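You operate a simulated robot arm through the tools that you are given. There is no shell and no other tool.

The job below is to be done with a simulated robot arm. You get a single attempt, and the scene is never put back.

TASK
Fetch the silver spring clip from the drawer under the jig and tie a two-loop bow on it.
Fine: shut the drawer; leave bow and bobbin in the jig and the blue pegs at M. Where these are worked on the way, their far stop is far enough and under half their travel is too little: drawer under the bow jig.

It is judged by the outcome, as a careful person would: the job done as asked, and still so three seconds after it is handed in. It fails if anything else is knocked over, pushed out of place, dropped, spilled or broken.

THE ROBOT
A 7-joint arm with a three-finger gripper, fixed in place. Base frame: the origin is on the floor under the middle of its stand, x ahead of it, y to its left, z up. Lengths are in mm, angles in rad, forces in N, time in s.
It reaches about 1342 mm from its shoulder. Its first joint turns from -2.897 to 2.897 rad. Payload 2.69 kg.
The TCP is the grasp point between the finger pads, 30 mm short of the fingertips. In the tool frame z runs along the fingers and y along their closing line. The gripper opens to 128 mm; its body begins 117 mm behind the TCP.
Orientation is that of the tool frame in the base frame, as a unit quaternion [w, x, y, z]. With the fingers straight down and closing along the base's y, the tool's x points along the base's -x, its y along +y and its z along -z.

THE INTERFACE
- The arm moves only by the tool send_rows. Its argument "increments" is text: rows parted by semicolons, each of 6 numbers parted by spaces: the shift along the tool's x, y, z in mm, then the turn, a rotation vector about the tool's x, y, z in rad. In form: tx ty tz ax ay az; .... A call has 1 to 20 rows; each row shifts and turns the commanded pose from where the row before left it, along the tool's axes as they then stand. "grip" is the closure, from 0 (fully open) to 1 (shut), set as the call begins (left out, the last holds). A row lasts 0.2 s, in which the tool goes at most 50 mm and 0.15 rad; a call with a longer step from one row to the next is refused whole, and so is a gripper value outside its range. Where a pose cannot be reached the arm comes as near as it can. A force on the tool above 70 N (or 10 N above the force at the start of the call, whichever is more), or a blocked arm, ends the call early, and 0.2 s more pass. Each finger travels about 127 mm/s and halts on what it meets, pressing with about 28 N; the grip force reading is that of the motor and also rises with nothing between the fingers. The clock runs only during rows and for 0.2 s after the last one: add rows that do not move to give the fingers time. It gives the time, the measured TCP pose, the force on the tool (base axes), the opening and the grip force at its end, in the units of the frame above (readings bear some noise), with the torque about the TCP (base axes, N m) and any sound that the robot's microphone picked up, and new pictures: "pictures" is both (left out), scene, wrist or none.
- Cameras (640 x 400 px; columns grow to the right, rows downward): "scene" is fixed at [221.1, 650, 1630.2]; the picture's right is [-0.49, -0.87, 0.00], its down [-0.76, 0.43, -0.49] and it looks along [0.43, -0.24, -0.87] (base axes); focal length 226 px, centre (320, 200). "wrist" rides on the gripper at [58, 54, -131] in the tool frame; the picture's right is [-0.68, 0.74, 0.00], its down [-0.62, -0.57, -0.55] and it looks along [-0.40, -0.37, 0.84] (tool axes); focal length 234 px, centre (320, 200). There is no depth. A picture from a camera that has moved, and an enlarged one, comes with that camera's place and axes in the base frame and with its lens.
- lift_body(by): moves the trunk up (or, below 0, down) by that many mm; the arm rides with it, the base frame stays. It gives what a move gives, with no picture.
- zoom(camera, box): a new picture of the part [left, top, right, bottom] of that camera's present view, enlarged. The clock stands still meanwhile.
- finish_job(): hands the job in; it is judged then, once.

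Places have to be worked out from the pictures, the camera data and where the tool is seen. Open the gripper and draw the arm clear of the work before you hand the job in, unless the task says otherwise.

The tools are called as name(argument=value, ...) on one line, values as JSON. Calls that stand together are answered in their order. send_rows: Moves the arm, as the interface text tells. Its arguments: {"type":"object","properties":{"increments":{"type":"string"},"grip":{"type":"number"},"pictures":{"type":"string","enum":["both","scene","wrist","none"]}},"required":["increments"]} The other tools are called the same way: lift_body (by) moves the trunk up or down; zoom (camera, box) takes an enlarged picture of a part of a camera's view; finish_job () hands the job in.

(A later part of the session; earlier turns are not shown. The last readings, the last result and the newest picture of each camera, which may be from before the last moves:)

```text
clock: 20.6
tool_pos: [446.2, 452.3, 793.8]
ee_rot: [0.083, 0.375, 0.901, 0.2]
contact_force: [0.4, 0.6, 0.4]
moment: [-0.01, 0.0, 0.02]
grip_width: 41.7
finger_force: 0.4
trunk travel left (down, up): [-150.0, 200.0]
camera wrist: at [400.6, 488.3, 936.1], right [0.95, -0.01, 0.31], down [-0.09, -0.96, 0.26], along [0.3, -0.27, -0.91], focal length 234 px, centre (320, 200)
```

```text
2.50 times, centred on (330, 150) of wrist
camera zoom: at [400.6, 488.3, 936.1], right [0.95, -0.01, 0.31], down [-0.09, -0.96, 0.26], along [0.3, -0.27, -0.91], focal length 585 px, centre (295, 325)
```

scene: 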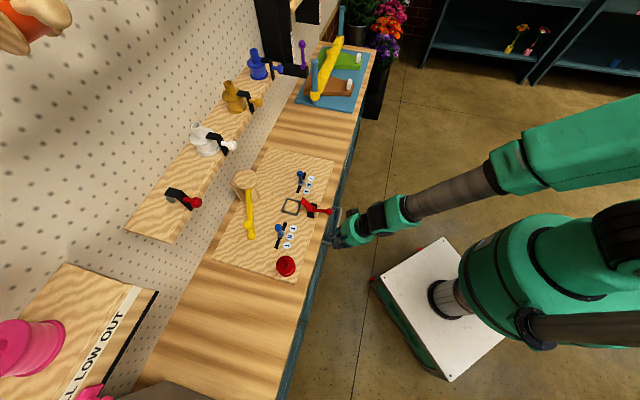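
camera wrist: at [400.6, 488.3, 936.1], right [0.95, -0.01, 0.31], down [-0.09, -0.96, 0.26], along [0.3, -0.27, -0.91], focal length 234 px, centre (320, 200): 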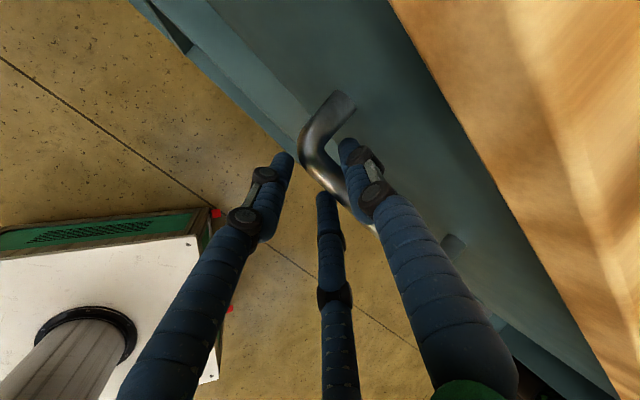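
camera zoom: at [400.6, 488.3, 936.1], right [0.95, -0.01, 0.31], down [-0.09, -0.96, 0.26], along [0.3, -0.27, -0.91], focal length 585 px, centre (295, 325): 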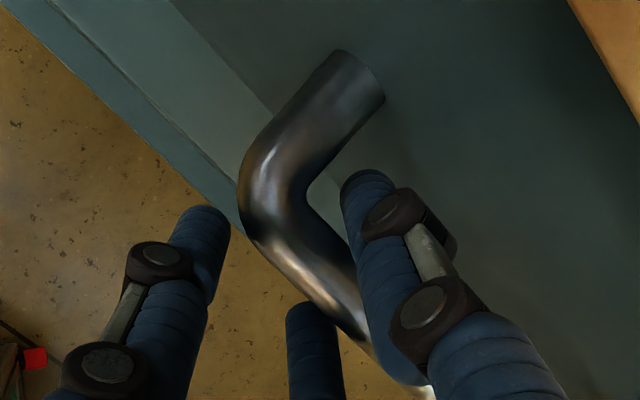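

The bar now passes between the fingers at the right height. I close the gripper on it.

send_rows(increments="0 0 0 0 0 0; 0 0 0 0 0 0; 0 0 0 0 0 0", grip=1, pictures="wrist")

zoom(camera="wrist", box=[250, 70, 410, 230])

```text
clock: 21.4
tool_pos: [447.0, 452.4, 795.6]
ee_rot: [0.083, 0.374, 0.901, 0.2]
contact_force: [1.0, 1.5, 15.7]
moment: [0.55, 0.34, -0.61]
grip_width: 29.3
finger_force: 44.6
trunk travel left (down, up): [-150.0, 200.0]
camera wrist: at [400.7, 488.3, 937.3], right [0.95, -0.01, 0.31], down [-0.09, -0.96, 0.26], along [0.3, -0.27, -0.91], focal length 234 px, centre (320, 200)
```

wrist: 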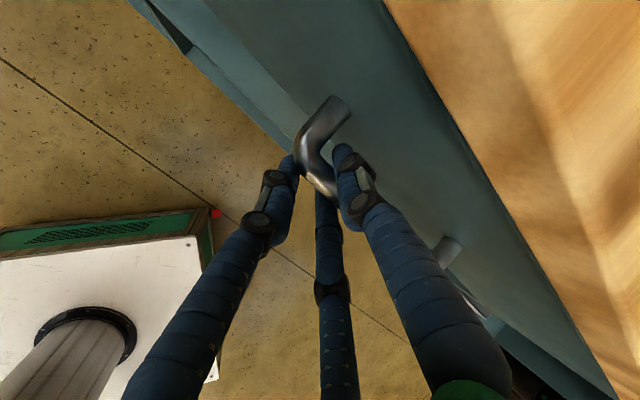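

```text
2.50 times, centred on (330, 150) of wrist
camera zoom: at [400.7, 488.3, 937.3], right [0.95, -0.01, 0.31], down [-0.09, -0.96, 0.26], along [0.3, -0.27, -0.91], focal length 585 px, centre (295, 325)
```

zoom: 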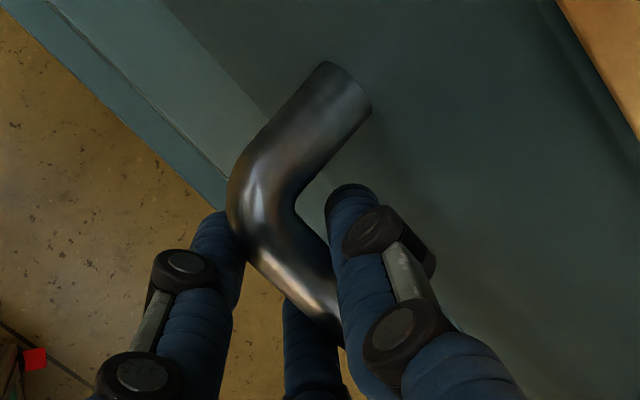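

The bar is held (width 29 mm, force 45 N). I pull the drawer 100 mm toward the robot in 10 mm steps.

send_rows(increments="0 -9.06 -4.23 0 0 0; 0 -9.06 -4.23 0 0 0; 0 -9.06 -4.23 0 0 0; 0 -9.06 -4.23 0 0 0; 0 -9.06 -4.23 0 0 0; 0 -9.06 -4.23 0 0 0; 0 -9.06 -4.23 0 0 0; 0 -9.06 -4.23 0 0 0; 0 -9.06 -4.23 0 0 0; 0 -9.06 -4.23 0 0 0; 0 0 0 0 0 0", pictures="both")

```text
clock: 23.8
tool_pos: [380.5, 385.4, 805.7]
ee_rot: [0.082, 0.374, 0.903, 0.194]
contact_force: [-4.8, 2.9, -43.2]
moment: [-0.53, 0.18, 0.34]
grip_width: 28.3
finger_force: 45.2
out of reach, approached as far as the arm can: row 8, 9, 10
trunk travel left (down, up): [-150.0, 200.0]
camera wrist: at [335.5, 424.1, 946.8], right [0.95, 0.0, 0.3], down [-0.09, -0.96, 0.27], along [0.29, -0.28, -0.91], focal length 234 px, centre (320, 200)
```

scene: 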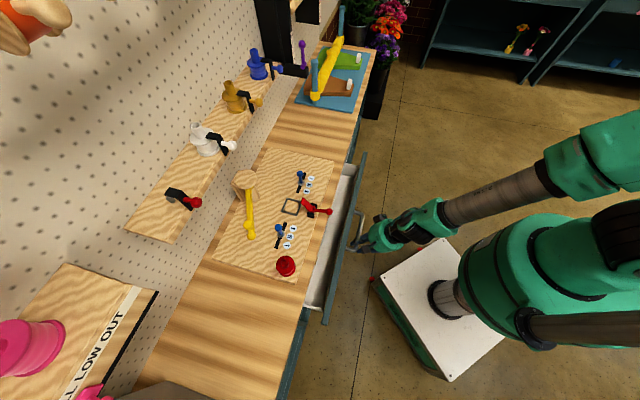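
wrist: 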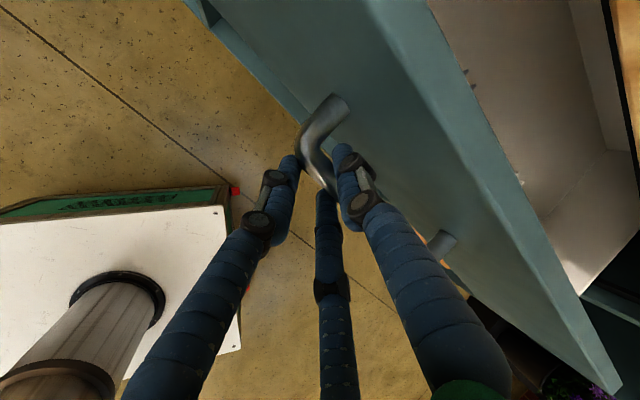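

The drawer is open about 95 mm, but the arm ran out of reach in this tilted pose. I release the bar, back out along the fingers, and then turn the tool vertical, since that should reach better for pulling further from inside the drawer.

send_rows(increments="0 0 0 0 0 0; 0 0 0 0 0 0; 0 0 0 0 0 0; 0 0 -12 0 0 0; 0 0 -15 0 0 0; 0 0 -20 0 0 0; 0 0 -25 0 0 0; 0 0 -25 0 0 0; 0 0 0 0 0 0", grip=0.69, pictures="both")

```text
clock: 25.8
tool_pos: [351.6, 357.7, 896.0]
ee_rot: [0.083, 0.374, 0.902, 0.2]
contact_force: [-0.3, 0.0, -0.6]
moment: [0.04, -0.02, 0.0]
grip_width: 39.5
finger_force: 0.2
trunk travel left (down, up): [-150.0, 200.0]
camera wrist: at [306.3, 393.7, 1036.7], right [0.95, -0.01, 0.31], down [-0.09, -0.96, 0.26], along [0.3, -0.27, -0.91], focal length 234 px, centre (320, 200)
```

scene: 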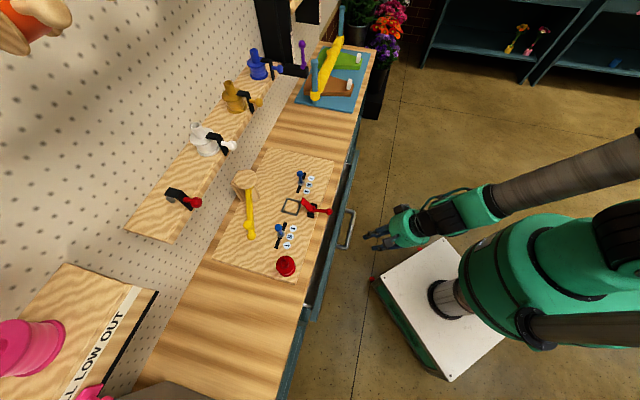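
wrist: 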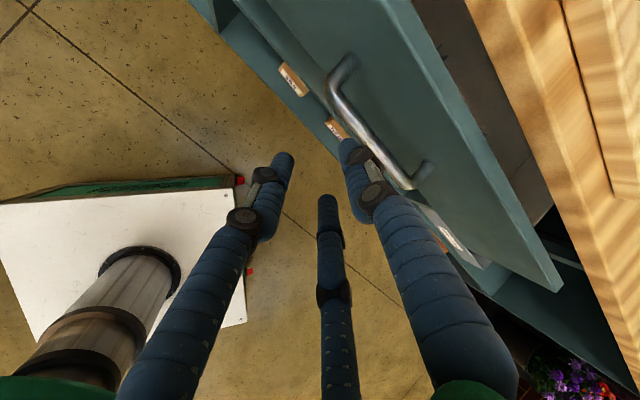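

The drawer seems to have drawn back somewhat after release. I zoom in to check how far open it is now.

zoom(camera="scene", box=[270, 130, 400, 340])

zoom(camera="wrist", box=[260, 0, 580, 300])

```text
1.90 times, centred on (335, 235) of scene
camera zoom: at [221.1, 650.0, 1630.2], right [-0.49, -0.87, 0.0], down [-0.76, 0.43, -0.49], along [0.43, -0.24, -0.87], focal length 430 px, centre (291, 133)
```

zoom: 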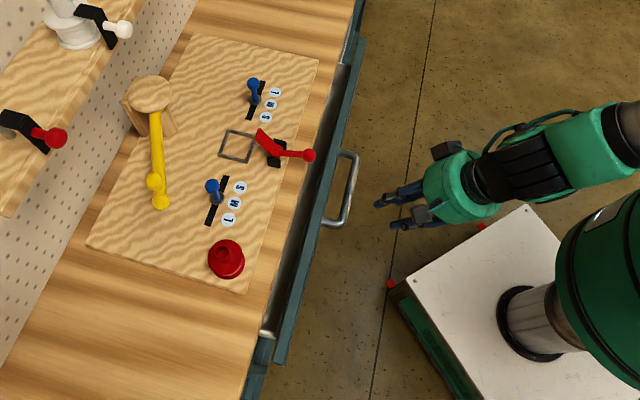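

```text
1.33 times, centred on (420, 150) of wrist
camera zoom: at [306.3, 393.7, 1036.7], right [0.95, -0.01, 0.31], down [-0.09, -0.96, 0.26], along [0.3, -0.27, -0.91], focal length 312 px, centre (187, 267)
```

zoom: 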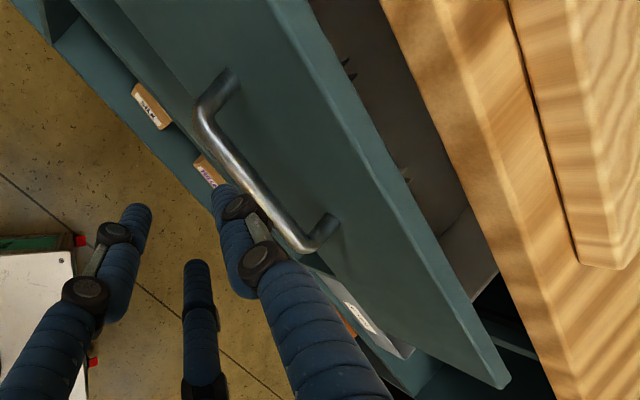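

The bar is now at b≈589 (open about 60 mm), so it slid back about 35 mm. I wait a second to see whether the drawer is still closing on its own.

send_rows(increments="0 0 0 0 0 0; 0 0 0 0 0 0; 0 0 0 0 0 0; 0 0 0 0 0 0; 0 0 0 0 0 0", pictures="scene")

zoom(camera="scene", box=[270, 130, 400, 340])

```text
clock: 27.0
tool_pos: [352.6, 357.4, 894.4]
ee_rot: [0.083, 0.374, 0.902, 0.199]
contact_force: [0.2, -1.0, -0.6]
moment: [-0.02, -0.01, 0.01]
grip_width: 39.4
finger_force: 0.1
trunk travel left (down, up): [-150.0, 200.0]
```

scene: 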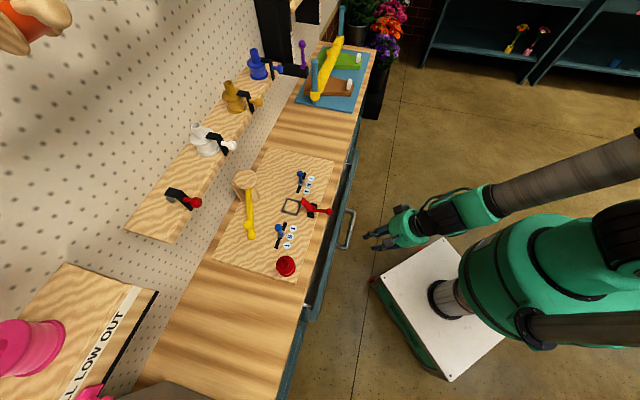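

```text
1.90 times, centred on (335, 235) of scene
camera zoom: at [221.1, 650.0, 1630.2], right [-0.49, -0.87, 0.0], down [-0.76, 0.43, -0.49], along [0.43, -0.24, -0.87], focal length 430 px, centre (291, 133)
```

zoom: 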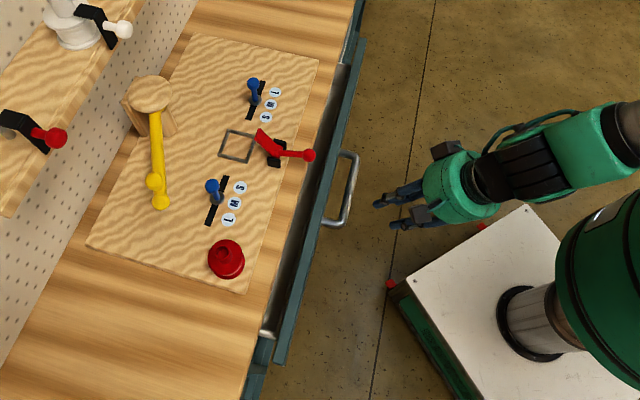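

The drawer stays put now, open about 60 mm. I look closely at what can be seen of its front panel and inside.

zoom(camera="wrist", box=[400, 0, 580, 220])

zoom(camera="scene", box=[300, 140, 380, 240])

zoom(camera="scene", box=[280, 230, 360, 330])

```text
1.82 times, centred on (490, 110) of wrist
camera zoom: at [306.7, 394.0, 1036.5], right [0.95, -0.01, 0.31], down [-0.09, -0.96, 0.26], along [0.3, -0.27, -0.91], focal length 426 px, centre (11, 364)
```

zoom: 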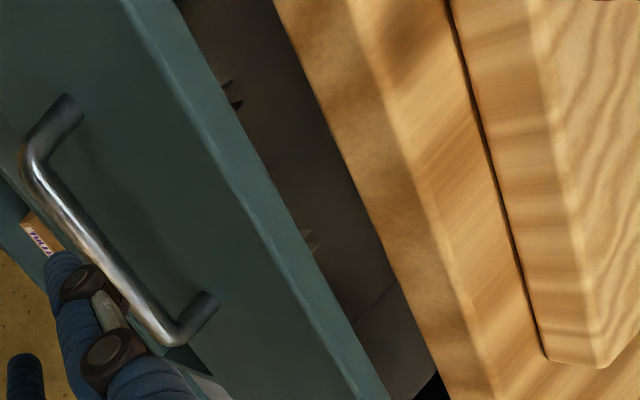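

```text
4.00 times, centred on (340, 190) of scene
camera zoom: at [221.1, 650.0, 1630.2], right [-0.49, -0.87, 0.0], down [-0.76, 0.43, -0.49], along [0.43, -0.24, -0.87], focal length 903 px, centre (240, 240)
```

zoom: 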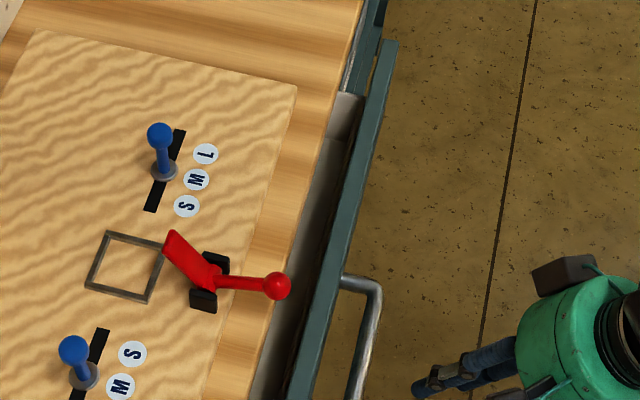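

```text
4.00 times, centred on (320, 280) of scene
camera zoom: at [221.1, 650.0, 1630.2], right [-0.49, -0.87, 0.0], down [-0.76, 0.43, -0.49], along [0.43, -0.24, -0.87], focal length 903 px, centre (320, -120)
```

zoom: 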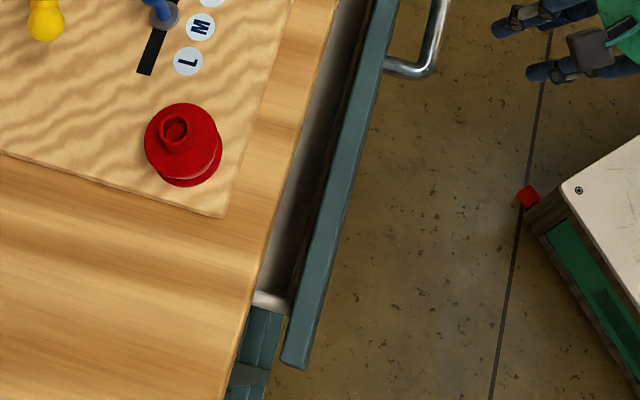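

Small prongs of clips can be seen just behind the front panel. I turn the tool vertical and move to a≈+70 (clear of the red clamp) above the panel's top edge, to pull the drawer further from its panel.

send_rows(increments="0 0 -20 0.1454 0 0; 0 0 -20 0.1454 0 0; 0 0 -15 0.1454 0 0; 22 35 -5 0 0 0; 22 35 -5 0 0 0; 22 30 -5 0 0 0; 0 0 0 0 0 0", grip=0.54, pictures="both")

zoom(camera="wrist", box=[220, 60, 460, 260])

```text
clock: 28.6
tool_pos: [365.9, 462.9, 964.1]
ee_rot: [0.0, 0.384, 0.923, 0.0]
contact_force: [0.6, 0.1, 0.0]
moment: [-0.03, 0.04, 0.02]
grip_width: 58.8
finger_force: 0.0
trunk travel left (down, up): [-150.0, 200.0]
camera wrist: at [363.0, 542.7, 1095.0], right [1.0, 0.04, 0.0], down [0.03, -0.83, 0.55], along [0.02, -0.55, -0.84], focal length 234 px, centre (320, 200)
```

scene: 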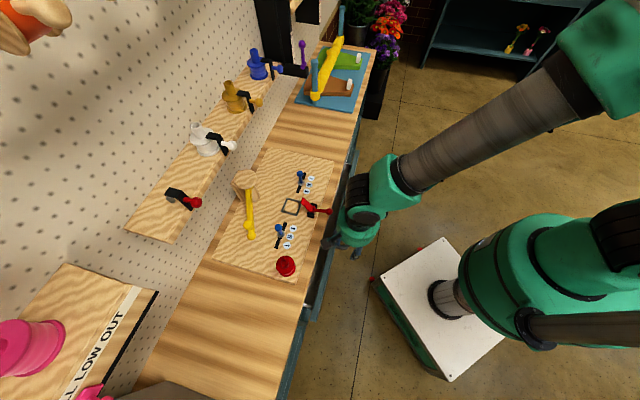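
wrist: 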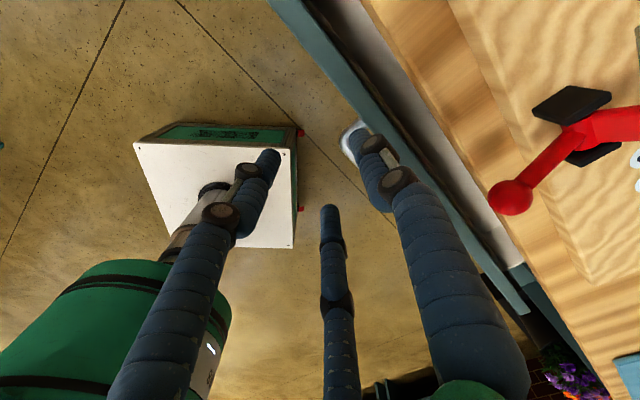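

```text
2.00 times, centred on (340, 160) of wrist
camera zoom: at [363.0, 542.7, 1095.0], right [1.0, 0.04, 0.0], down [0.03, -0.83, 0.55], along [0.02, -0.55, -0.84], focal length 468 px, centre (280, 280)
```

zoom: 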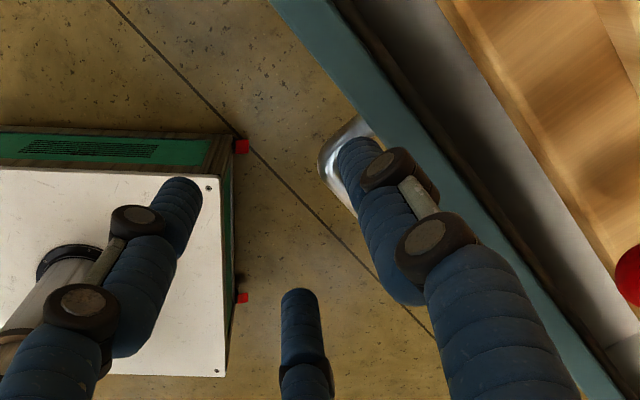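

The panel top runs from b≈633 to 652 and the bench edge is at about 685, so there is a 32 mm slit behind the panel. I straddle the panel with the +y finger inside the drawer and lower most of the way, then check.

send_rows(increments="0 22.3 0 0 0 0; 0 22.3 0 0 0 0; 0 0 20 0 0 0; 0 0 20 0 0 0; 0 0 19 0 0 0; 0 0 0 0 0 0", pictures="both")

zoom(camera="wrist", box=[220, 60, 460, 260])

zoom(camera="scene", box=[290, 180, 370, 280])

```text
clock: 30.0
tool_pos: [396.7, 493.4, 903.8]
ee_rot: [0.0, 0.383, 0.924, 0.0]
contact_force: [0.9, -0.6, -0.1]
moment: [-0.04, 0.0, 0.02]
grip_width: 58.8
finger_force: 0.1
trunk travel left (down, up): [-150.0, 200.0]
camera wrist: at [393.1, 573.4, 1034.8], right [1.0, 0.04, 0.0], down [0.03, -0.84, 0.55], along [0.02, -0.55, -0.84], focal length 234 px, centre (320, 200)
```

scene: 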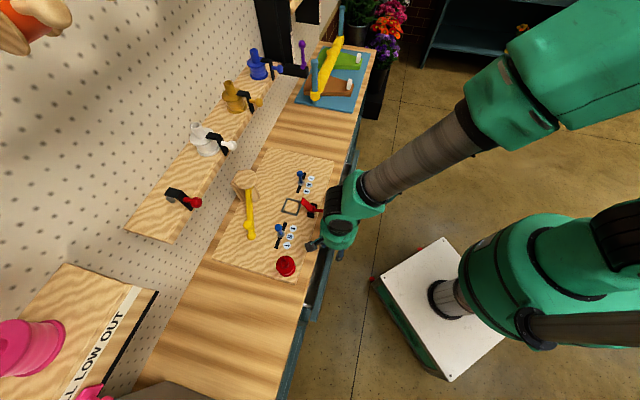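
wrist: 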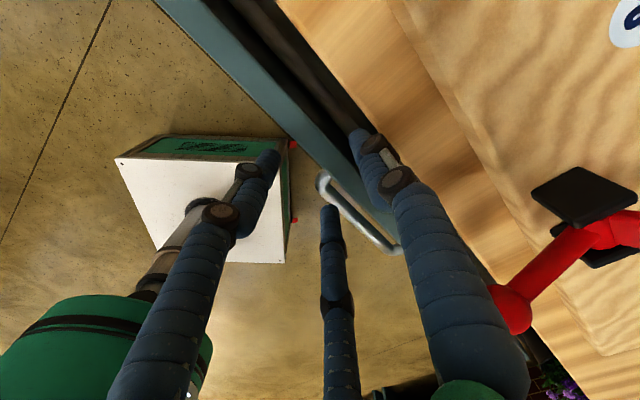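

```text
2.00 times, centred on (340, 160) of wrist
camera zoom: at [393.1, 573.4, 1034.8], right [1.0, 0.04, 0.0], down [0.03, -0.84, 0.55], along [0.02, -0.55, -0.84], focal length 468 px, centre (280, 280)
```

zoom: 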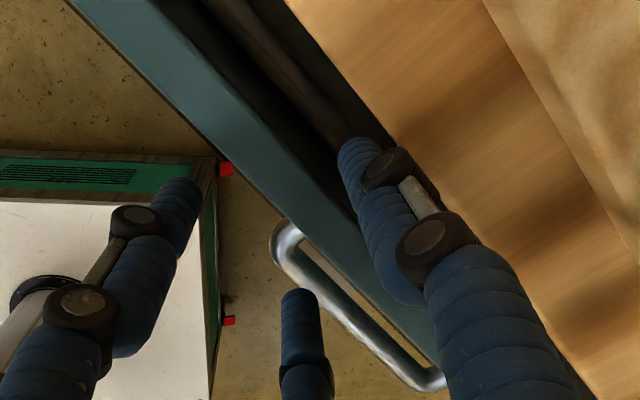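

```text
4.00 times, centred on (330, 230) of scene
camera zoom: at [221.1, 650.0, 1630.2], right [-0.49, -0.87, 0.0], down [-0.76, 0.43, -0.49], along [0.43, -0.24, -0.87], focal length 903 px, centre (280, 80)
```

zoom: 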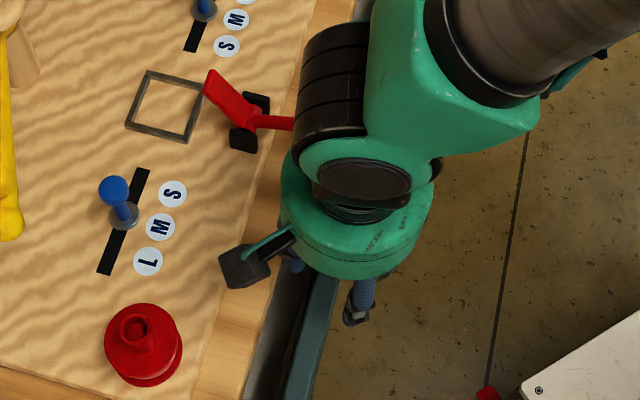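

The +y finger is over the slit behind the panel and the other two are outside. I lower 22 mm more and close on the panel.

send_rows(increments="0 0 11 0 0 0; 0 0 11 0 0 0; 0 0 0 0 0 0", pictures="wrist")

zoom(camera="wrist", box=[220, 60, 460, 260])

```text
clock: 30.8
tool_pos: [397.5, 495.9, 880.4]
ee_rot: [-0.001, 0.384, 0.924, -0.001]
contact_force: [-1.4, -2.8, -1.1]
moment: [-0.01, 0.0, -0.07]
grip_width: 57.0
finger_force: 0.2
trunk travel left (down, up): [-150.0, 200.0]
camera wrist: at [393.7, 574.9, 1011.4], right [1.0, 0.04, 0.0], down [0.03, -0.83, 0.55], along [0.02, -0.55, -0.84], focal length 234 px, centre (320, 200)
```

wrist: 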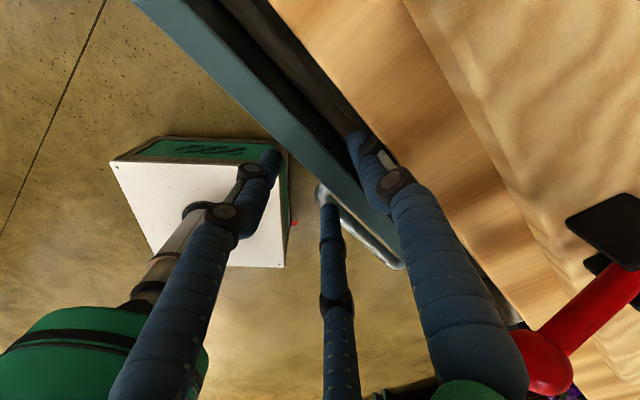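

```text
2.00 times, centred on (340, 160) of wrist
camera zoom: at [393.7, 574.9, 1011.4], right [1.0, 0.04, 0.0], down [0.03, -0.83, 0.55], along [0.02, -0.55, -0.84], focal length 468 px, centre (280, 280)
```

zoom: 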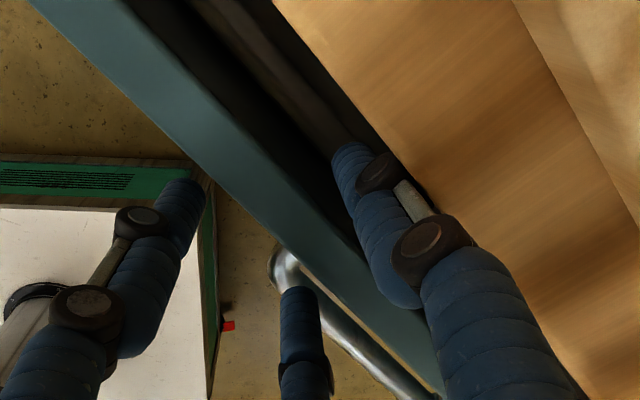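

A slight touch of the finger's knuckle on the bench edge, nothing more. I close on the panel, which moves that finger away from the bench.

send_rows(increments="0 0 0 0 0 0; 0 0 0 0 0 0; 0 0 0 0 0 0", grip=1, pictures="wrist")

```text
clock: 31.6
tool_pos: [397.0, 496.3, 881.4]
ee_rot: [0.0, 0.383, 0.924, 0.001]
contact_force: [-1.2, 3.3, 6.3]
moment: [0.2, 0.01, 0.14]
grip_width: 31.0
finger_force: 45.1
trunk travel left (down, up): [-150.0, 200.0]
camera wrist: at [393.9, 575.4, 1012.4], right [1.0, 0.04, 0.0], down [0.03, -0.84, 0.55], along [0.02, -0.55, -0.84], focal length 234 px, centre (320, 200)
```

wrist: 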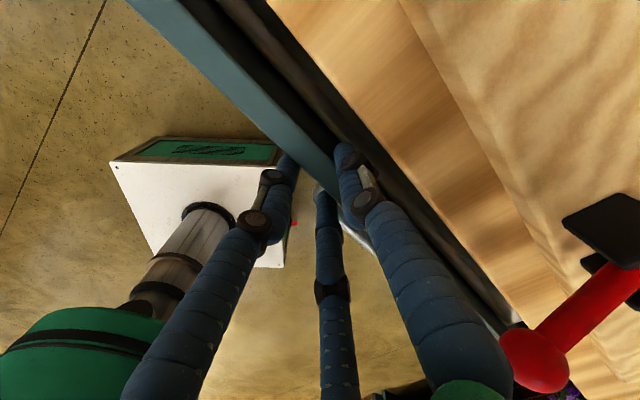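

The panel is held. I pull straight toward the robot in 10 mm steps, watching for reach warnings.

send_rows(increments="0 -10 0 0 0 0; 0 -10 0 0 0 0; 0 -10 0 0 0 0; 0 -10 0 0 0 0; 0 -10 0 0 0 0; 0 -10 0 0 0 0; 0 -10 0 0 0 0; 0 -10 0 0 0 0; 0 -10 0 0 0 0; 0 -10 0 0 0 0; 0 -10 0 0 0 0; 0 -10 0 0 0 0; 0 0 0 0 0 0", pictures="both")

```text
clock: 34.4
tool_pos: [311.5, 410.0, 881.6]
ee_rot: [0.0, 0.384, 0.923, 0.001]
contact_force: [-7.9, 6.3, 29.7]
moment: [0.38, 0.17, 0.12]
grip_width: 31.0
finger_force: 44.5
trunk travel left (down, up): [-150.0, 200.0]
camera wrist: at [308.1, 489.6, 1012.3], right [1.0, 0.04, 0.0], down [0.03, -0.84, 0.55], along [0.02, -0.55, -0.84], focal length 234 px, centre (320, 200)
```

scene: 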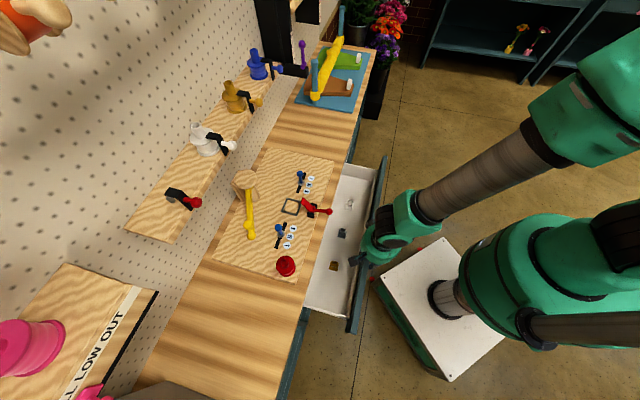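
wrist: 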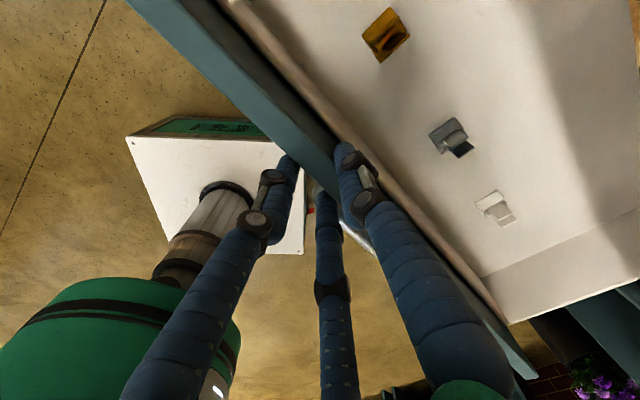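

The drawer is now well open (about 180 mm), and three clips can be seen inside. I zoom in to tell which one is silver.

zoom(camera="wrist", box=[340, 0, 560, 240])

zoom(camera="scene", box=[300, 150, 400, 340])

zoom(camera="wrist", box=[420, 90, 540, 240])

zoom(camera="scene", box=[320, 190, 370, 280])

```text
1.67 times, centred on (450, 120) of wrist
camera zoom: at [308.1, 489.6, 1012.3], right [1.0, 0.04, 0.0], down [0.03, -0.84, 0.55], along [0.02, -0.55, -0.84], focal length 390 px, centre (103, 333)
```

zoom: 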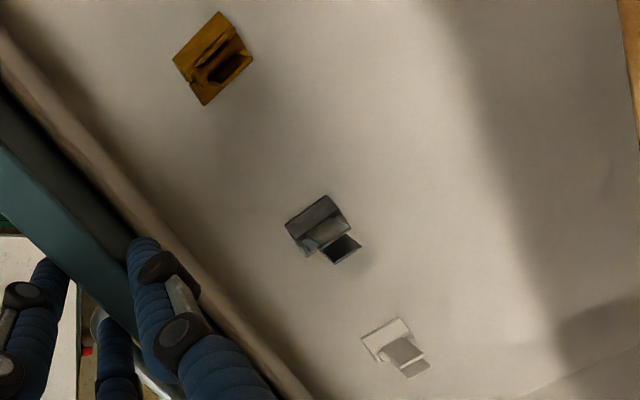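

```text
2.11 times, centred on (350, 245) of scene
camera zoom: at [221.1, 650.0, 1630.2], right [-0.49, -0.87, 0.0], down [-0.76, 0.43, -0.49], along [0.43, -0.24, -0.87], focal length 475 px, centre (257, 105)
```

zoom: 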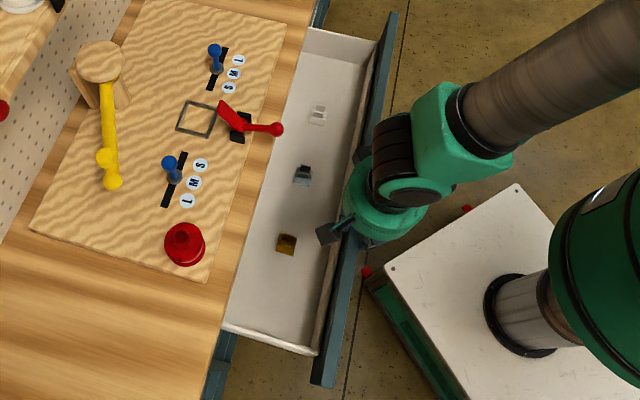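

```text
2.67 times, centred on (480, 165) of wrist
camera zoom: at [308.1, 489.6, 1012.3], right [1.0, 0.04, 0.0], down [0.03, -0.84, 0.55], along [0.02, -0.55, -0.84], focal length 624 px, centre (-107, 293)
```

zoom: 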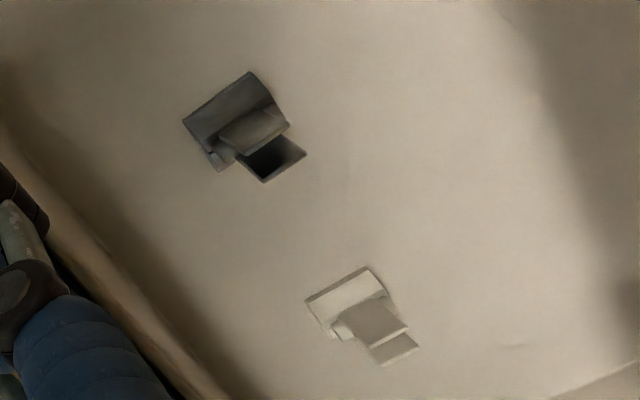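

```text
4.44 times, centred on (345, 235) of scene
camera zoom: at [221.1, 650.0, 1630.2], right [-0.49, -0.87, 0.0], down [-0.76, 0.43, -0.49], along [0.43, -0.24, -0.87], focal length 1004 px, centre (209, 44)
```

zoom: 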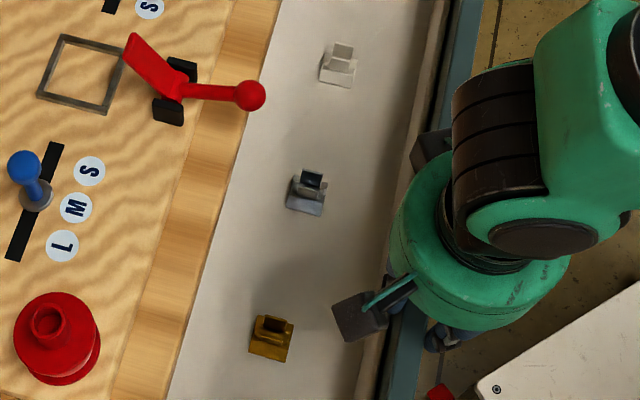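

The middle clip is the silver one (metallic grey); the others are gold and white. The bench edge would crowd the gripper here, so I keep pulling the drawer further out.

send_rows(increments="0 -10 0 0 0 0; 0 -10 0 0 0 0; 0 -10 0 0 0 0; 0 -10 0 0 0 0; 0 -10 0 0 0 0; 0 -10 0 0 0 0; 0 -10 0 0 0 0; 0 -10 0 0 0 0; 0 0 0 0 0 0", pictures="both")

```text
clock: 36.3
tool_pos: [263.0, 361.1, 882.2]
ee_rot: [0.002, 0.384, 0.923, 0.009]
contact_force: [15.5, 9.4, -24.4]
moment: [-0.06, 0.09, 0.05]
grip_width: 31.3
finger_force: 44.7
trunk travel left (down, up): [-150.0, 200.0]
stopped in row 9: the force on the tool passed its limit at 75 N (the readings are from after the stop); the commanded pose is now the measured one
camera wrist: at [258.3, 439.3, 1014.1], right [1.0, 0.04, 0.01], down [0.03, -0.84, 0.54], along [0.03, -0.54, -0.84], focal length 234 px, centre (320, 200)
```

scene: 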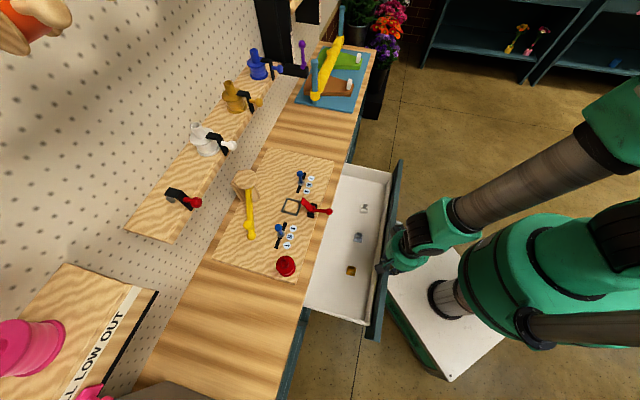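
wrist: 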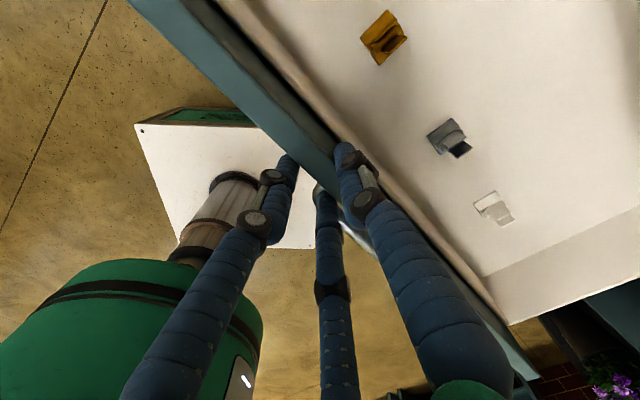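

The drawer met its far stop (about 250 mm of travel). I release the panel gently and rise straight up, then look at the clips from above.

send_rows(increments="0 0 0 0 0 0; 0 0 0 0 0 0; 0 0 -10 0 0 0; 0 0 -20 0 0 0; 0 0 -30 0 0 0; 0 0 -30 0 0 0; 0 0 -30 0 0 0; 0 0 0 0 0 0", grip=0.54, pictures="both")

zoom(camera="wrist", box=[340, 0, 560, 240])

zoom(camera="scene", box=[320, 180, 400, 290])

```text
clock: 38.1
tool_pos: [258.1, 358.5, 1003.2]
ee_rot: [0.001, 0.384, 0.923, 0.009]
contact_force: [0.0, 0.3, 0.1]
moment: [0.01, -0.04, -0.02]
grip_width: 58.9
finger_force: 0.1
trunk travel left (down, up): [-150.0, 200.0]
camera wrist: at [254.3, 436.0, 1134.8], right [1.0, 0.04, 0.01], down [0.03, -0.84, 0.54], along [0.03, -0.54, -0.84], focal length 234 px, centre (320, 200)
```

scene: 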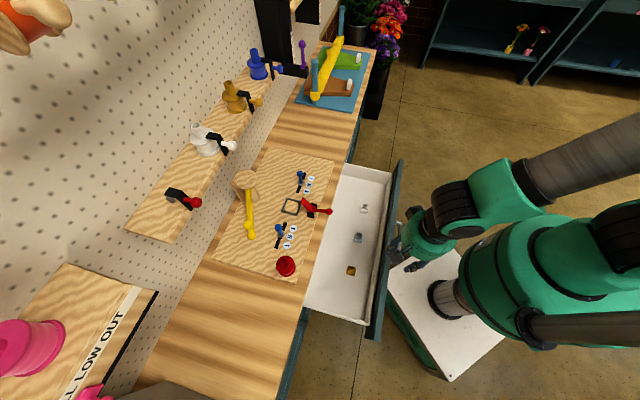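
wrist: 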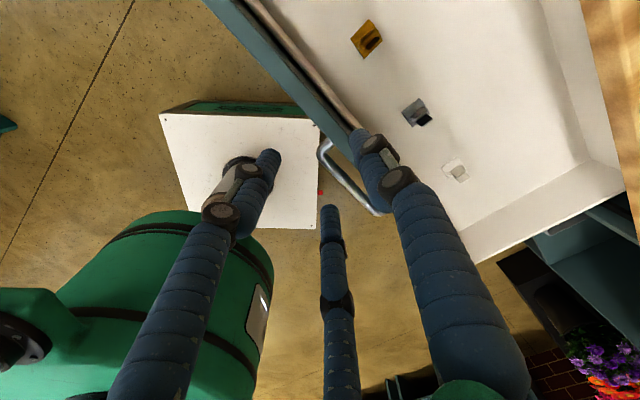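

```text
1.67 times, centred on (450, 120) of wrist
camera zoom: at [254.3, 436.0, 1134.8], right [1.0, 0.04, 0.01], down [0.03, -0.84, 0.54], along [0.03, -0.54, -0.84], focal length 390 px, centre (103, 333)
```

zoom: 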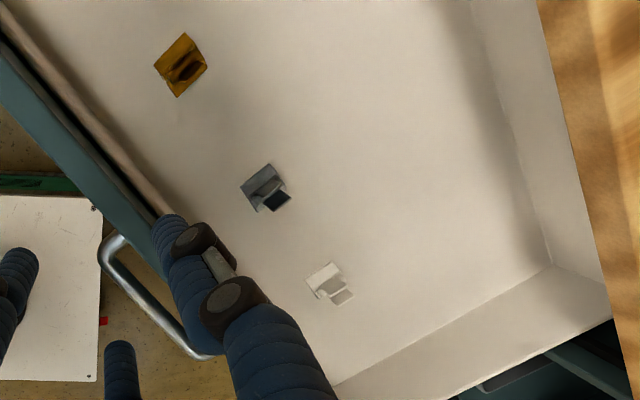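

```text
3.64 times, centred on (360, 235) of scene
camera zoom: at [221.1, 650.0, 1630.2], right [-0.49, -0.87, 0.0], down [-0.76, 0.43, -0.49], along [0.43, -0.24, -0.87], focal length 821 px, centre (174, 73)
```

zoom: 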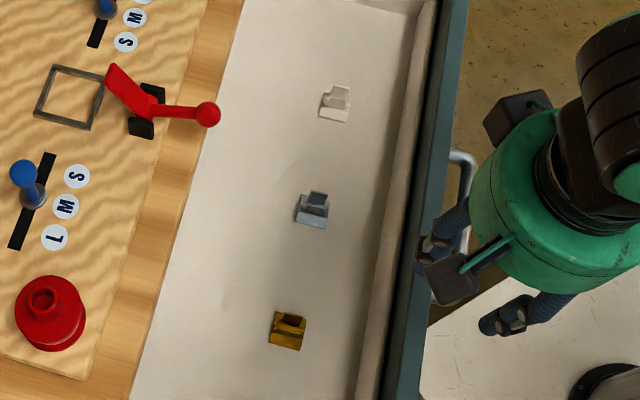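

The drawer holds. The silver clip is at roughly a≈-43, b≈551, z≈744. I move over it with the tool vertical for a close look at its shape and orientation.

send_rows(increments="-28.5 28.75 0 0.0174 0 0; -28.5 28.75 0 0 0 0; -28.5 28.75 0 0 0 0; -28.5 28.75 0 0 0 0; 0 0 34 0 0 0; 0 0 34 0 0 0; 0 0 34 0 0 0; 0 0 0 0 0 0", grip=0.45, pictures="both")

zoom(camera="wrist", box=[260, 60, 420, 180])

zoom(camera="wrist", box=[290, 90, 370, 150])

```text
clock: 39.9
tool_pos: [421.6, 358.5, 900.0]
ee_rot: [-0.003, 0.384, 0.923, 0.0]
contact_force: [0.5, -0.2, -0.2]
moment: [0.0, -0.02, 0.0]
grip_width: 70.5
finger_force: 0.2
trunk travel left (down, up): [-150.0, 200.0]
camera wrist: at [418.8, 437.9, 1031.5], right [1.0, 0.04, 0.0], down [0.03, -0.84, 0.55], along [0.02, -0.55, -0.84], focal length 234 px, centre (320, 200)
```

scene: 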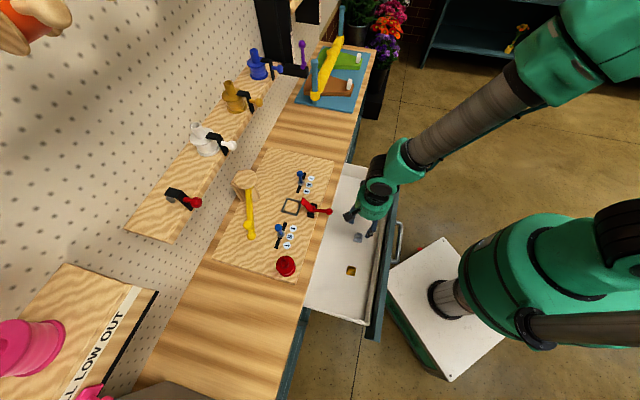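
wrist: 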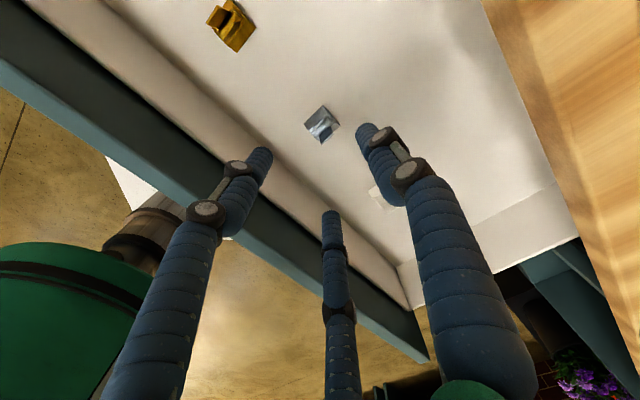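

```text
3.33 times, centred on (340, 120) of wrist
camera zoom: at [418.8, 437.9, 1031.5], right [1.0, 0.04, 0.0], down [0.03, -0.84, 0.55], along [0.02, -0.55, -0.84], focal length 781 px, centre (253, 467)
```

zoom: 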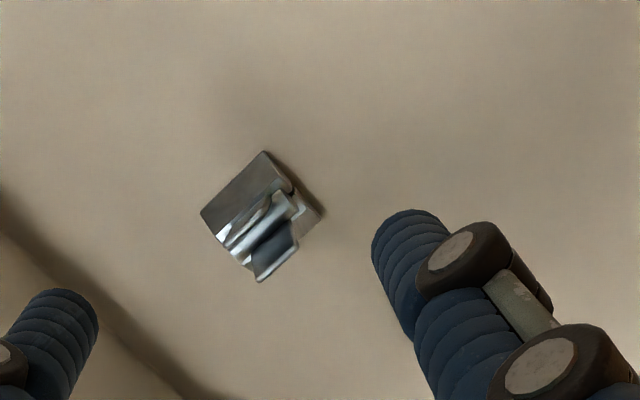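

```text
6.67 times, centred on (330, 120) of wrist
camera zoom: at [418.8, 437.9, 1031.5], right [1.0, 0.04, 0.0], down [0.03, -0.84, 0.55], along [0.02, -0.55, -0.84], focal length 1561 px, centre (253, 733)
```

zoom: 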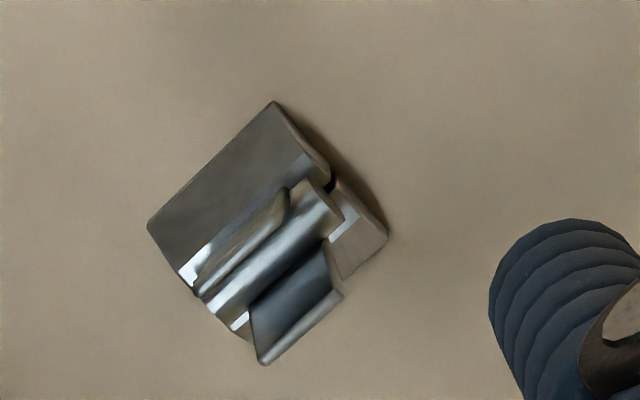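

The clip is a 32 mm square, aligned with the bench axes, with its spring barrel running along b, at about (a=-48, b=553) on a floor near z≈728. I lower to just above it for a finer alignment check.

send_rows(increments="-4 3.4 25 0 0 0; 0 0 25 0 0 0; 0 0 25 0 0 0; 0 0 20 0 0 0; 0 0 0 0 0 0", grip=0.45, pictures="both")

zoom(camera="wrist", box=[260, 80, 420, 200])

zoom(camera="scene", box=[320, 180, 400, 290])

```text
clock: 41.1
tool_pos: [425.3, 358.5, 806.1]
ee_rot: [-0.001, 0.384, 0.923, 0.001]
contact_force: [-0.1, -0.5, -0.8]
moment: [-0.01, 0.03, 0.03]
grip_width: 70.2
finger_force: 0.0
trunk travel left (down, up): [-150.0, 200.0]
camera wrist: at [422.5, 438.1, 936.9], right [1.0, 0.04, 0.0], down [0.03, -0.84, 0.55], along [0.02, -0.55, -0.84], focal length 234 px, centre (320, 200)
```

scene: 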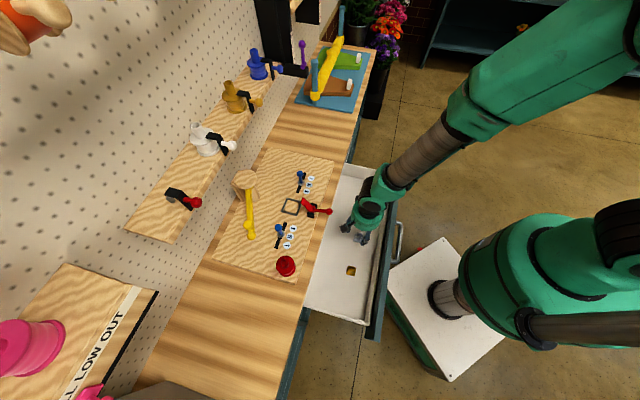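
wrist: 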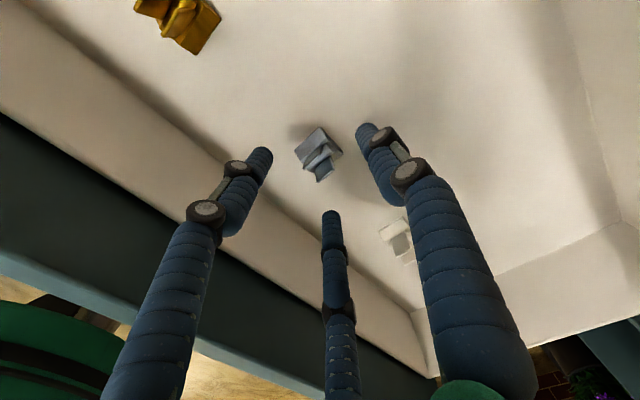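

```text
3.33 times, centred on (340, 140) of wrist
camera zoom: at [422.5, 438.1, 936.9], right [1.0, 0.04, 0.0], down [0.03, -0.84, 0.55], along [0.02, -0.55, -0.84], focal length 781 px, centre (253, 400)
```

zoom: 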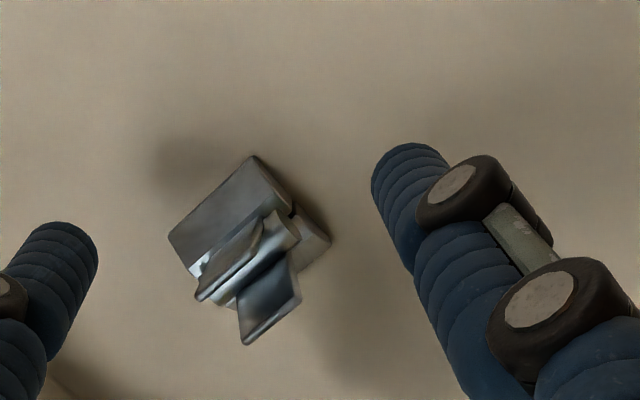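

```text
3.64 times, centred on (360, 235) of scene
camera zoom: at [221.1, 650.0, 1630.2], right [-0.49, -0.87, 0.0], down [-0.76, 0.43, -0.49], along [0.43, -0.24, -0.87], focal length 821 px, centre (174, 73)
```

zoom: 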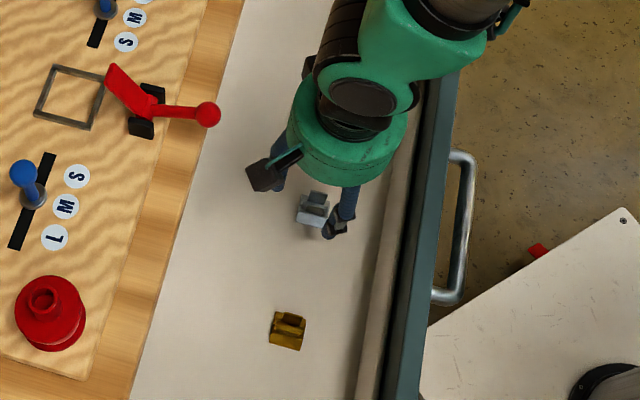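

The clip sits almost exactly under the TCP. I shift 2.5 mm toward +b and go down slowly, feeling for the drawer floor.

send_rows(increments="0 2.5 12 0 0 0; 0 0 12 0 0 0; 0 0 10 0 0 0; 0 0 4 0 0 0; 0 0 3 0 0 0; 0 0 0 0 0 0", pictures="wrist")

zoom(camera="wrist", box=[240, 80, 420, 220])

```text
clock: 42.5
tool_pos: [428.3, 359.8, 764.3]
ee_rot: [-0.002, 0.384, 0.923, 0.0]
contact_force: [-0.7, 0.0, -0.4]
moment: [-0.02, -0.01, 0.01]
grip_width: 70.4
finger_force: 0.2
trunk travel left (down, up): [-150.0, 200.0]
camera wrist: at [425.1, 439.2, 895.9], right [1.0, 0.04, 0.0], down [0.03, -0.84, 0.55], along [0.02, -0.55, -0.84], focal length 234 px, centre (320, 200)
```

wrist: 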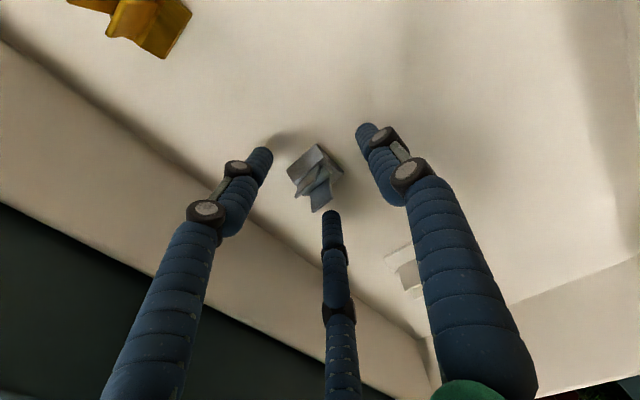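

```text
2.86 times, centred on (330, 150) of wrist
camera zoom: at [425.1, 439.2, 895.9], right [1.0, 0.04, 0.0], down [0.03, -0.84, 0.55], along [0.02, -0.55, -0.84], focal length 669 px, centre (291, 343)
```

zoom: 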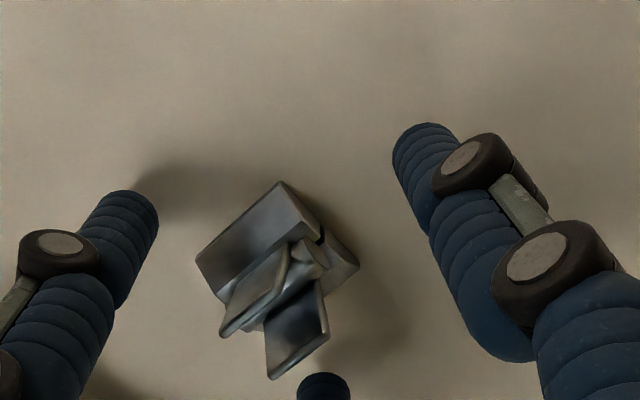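

No floor contact yet. I continue down in 3 mm steps.

send_rows(increments="0 0 3 0 0 0; 0 0 3 0 0 0; 0 0 3 0 0 0; 0 0 0 0 0 0", pictures="wrist")

zoom(camera="wrist", box=[240, 80, 420, 220])

```text
clock: 43.5
tool_pos: [426.9, 359.8, 756.0]
ee_rot: [-0.001, 0.384, 0.923, -0.001]
contact_force: [0.8, 0.3, -0.4]
moment: [-0.01, -0.03, 0.02]
grip_width: 70.5
finger_force: 0.1
trunk travel left (down, up): [-150.0, 200.0]
camera wrist: at [424.7, 439.2, 886.9], right [1.0, 0.04, 0.0], down [0.03, -0.84, 0.55], along [0.02, -0.55, -0.84], focal length 234 px, centre (320, 200)
```

wrist: 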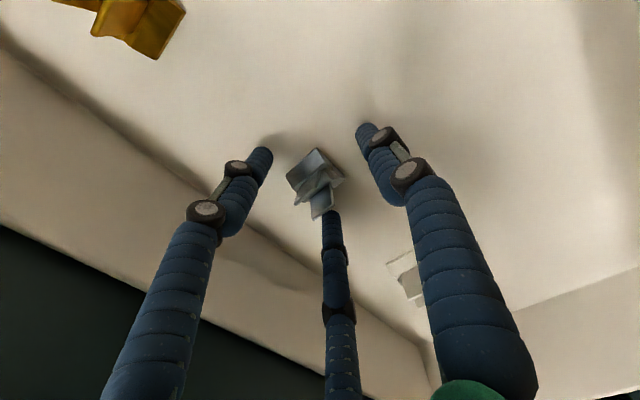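

```text
2.86 times, centred on (330, 150) of wrist
camera zoom: at [424.7, 439.2, 886.9], right [1.0, 0.04, 0.0], down [0.03, -0.84, 0.55], along [0.02, -0.55, -0.84], focal length 669 px, centre (291, 343)
```

zoom: 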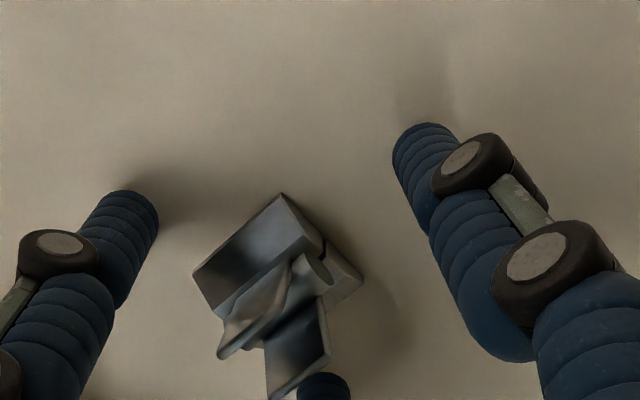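

send_rows(increments="0 0 3 0 0 0; 0 0 3 0 0 0; 0 0 2 0 0 0; 0 0 0 0 0 0", pictures="wrist")

zoom(camera="wrist", box=[240, 80, 420, 220])

```text
clock: 44.5
tool_pos: [427.3, 361.0, 749.3]
ee_rot: [-0.002, 0.385, 0.923, 0.0]
contact_force: [1.8, 1.1, 13.9]
moment: [-0.7, -0.21, 0.09]
grip_width: 69.6
finger_force: 0.0
trunk travel left (down, up): [-150.0, 200.0]
camera wrist: at [425.3, 439.7, 880.0], right [1.0, 0.04, 0.0], down [0.03, -0.84, 0.55], along [0.02, -0.55, -0.84], focal length 234 px, centre (320, 200)
```

wrist: 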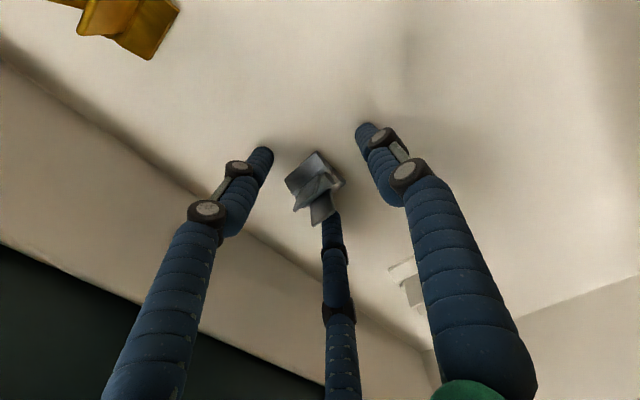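

```text
2.86 times, centred on (330, 150) of wrist
camera zoom: at [425.3, 439.7, 880.0], right [1.0, 0.04, 0.0], down [0.03, -0.84, 0.55], along [0.02, -0.55, -0.84], focal length 669 px, centre (291, 343)
```

zoom: 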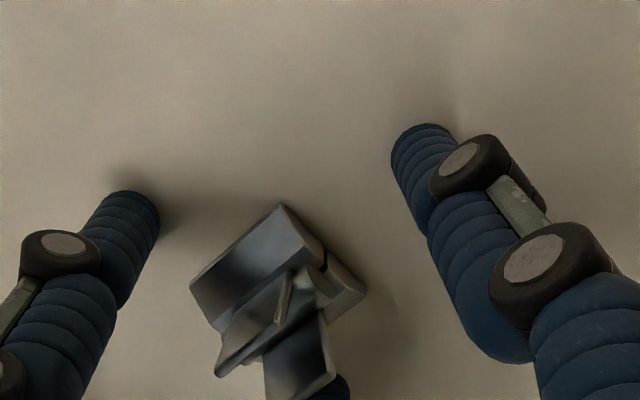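

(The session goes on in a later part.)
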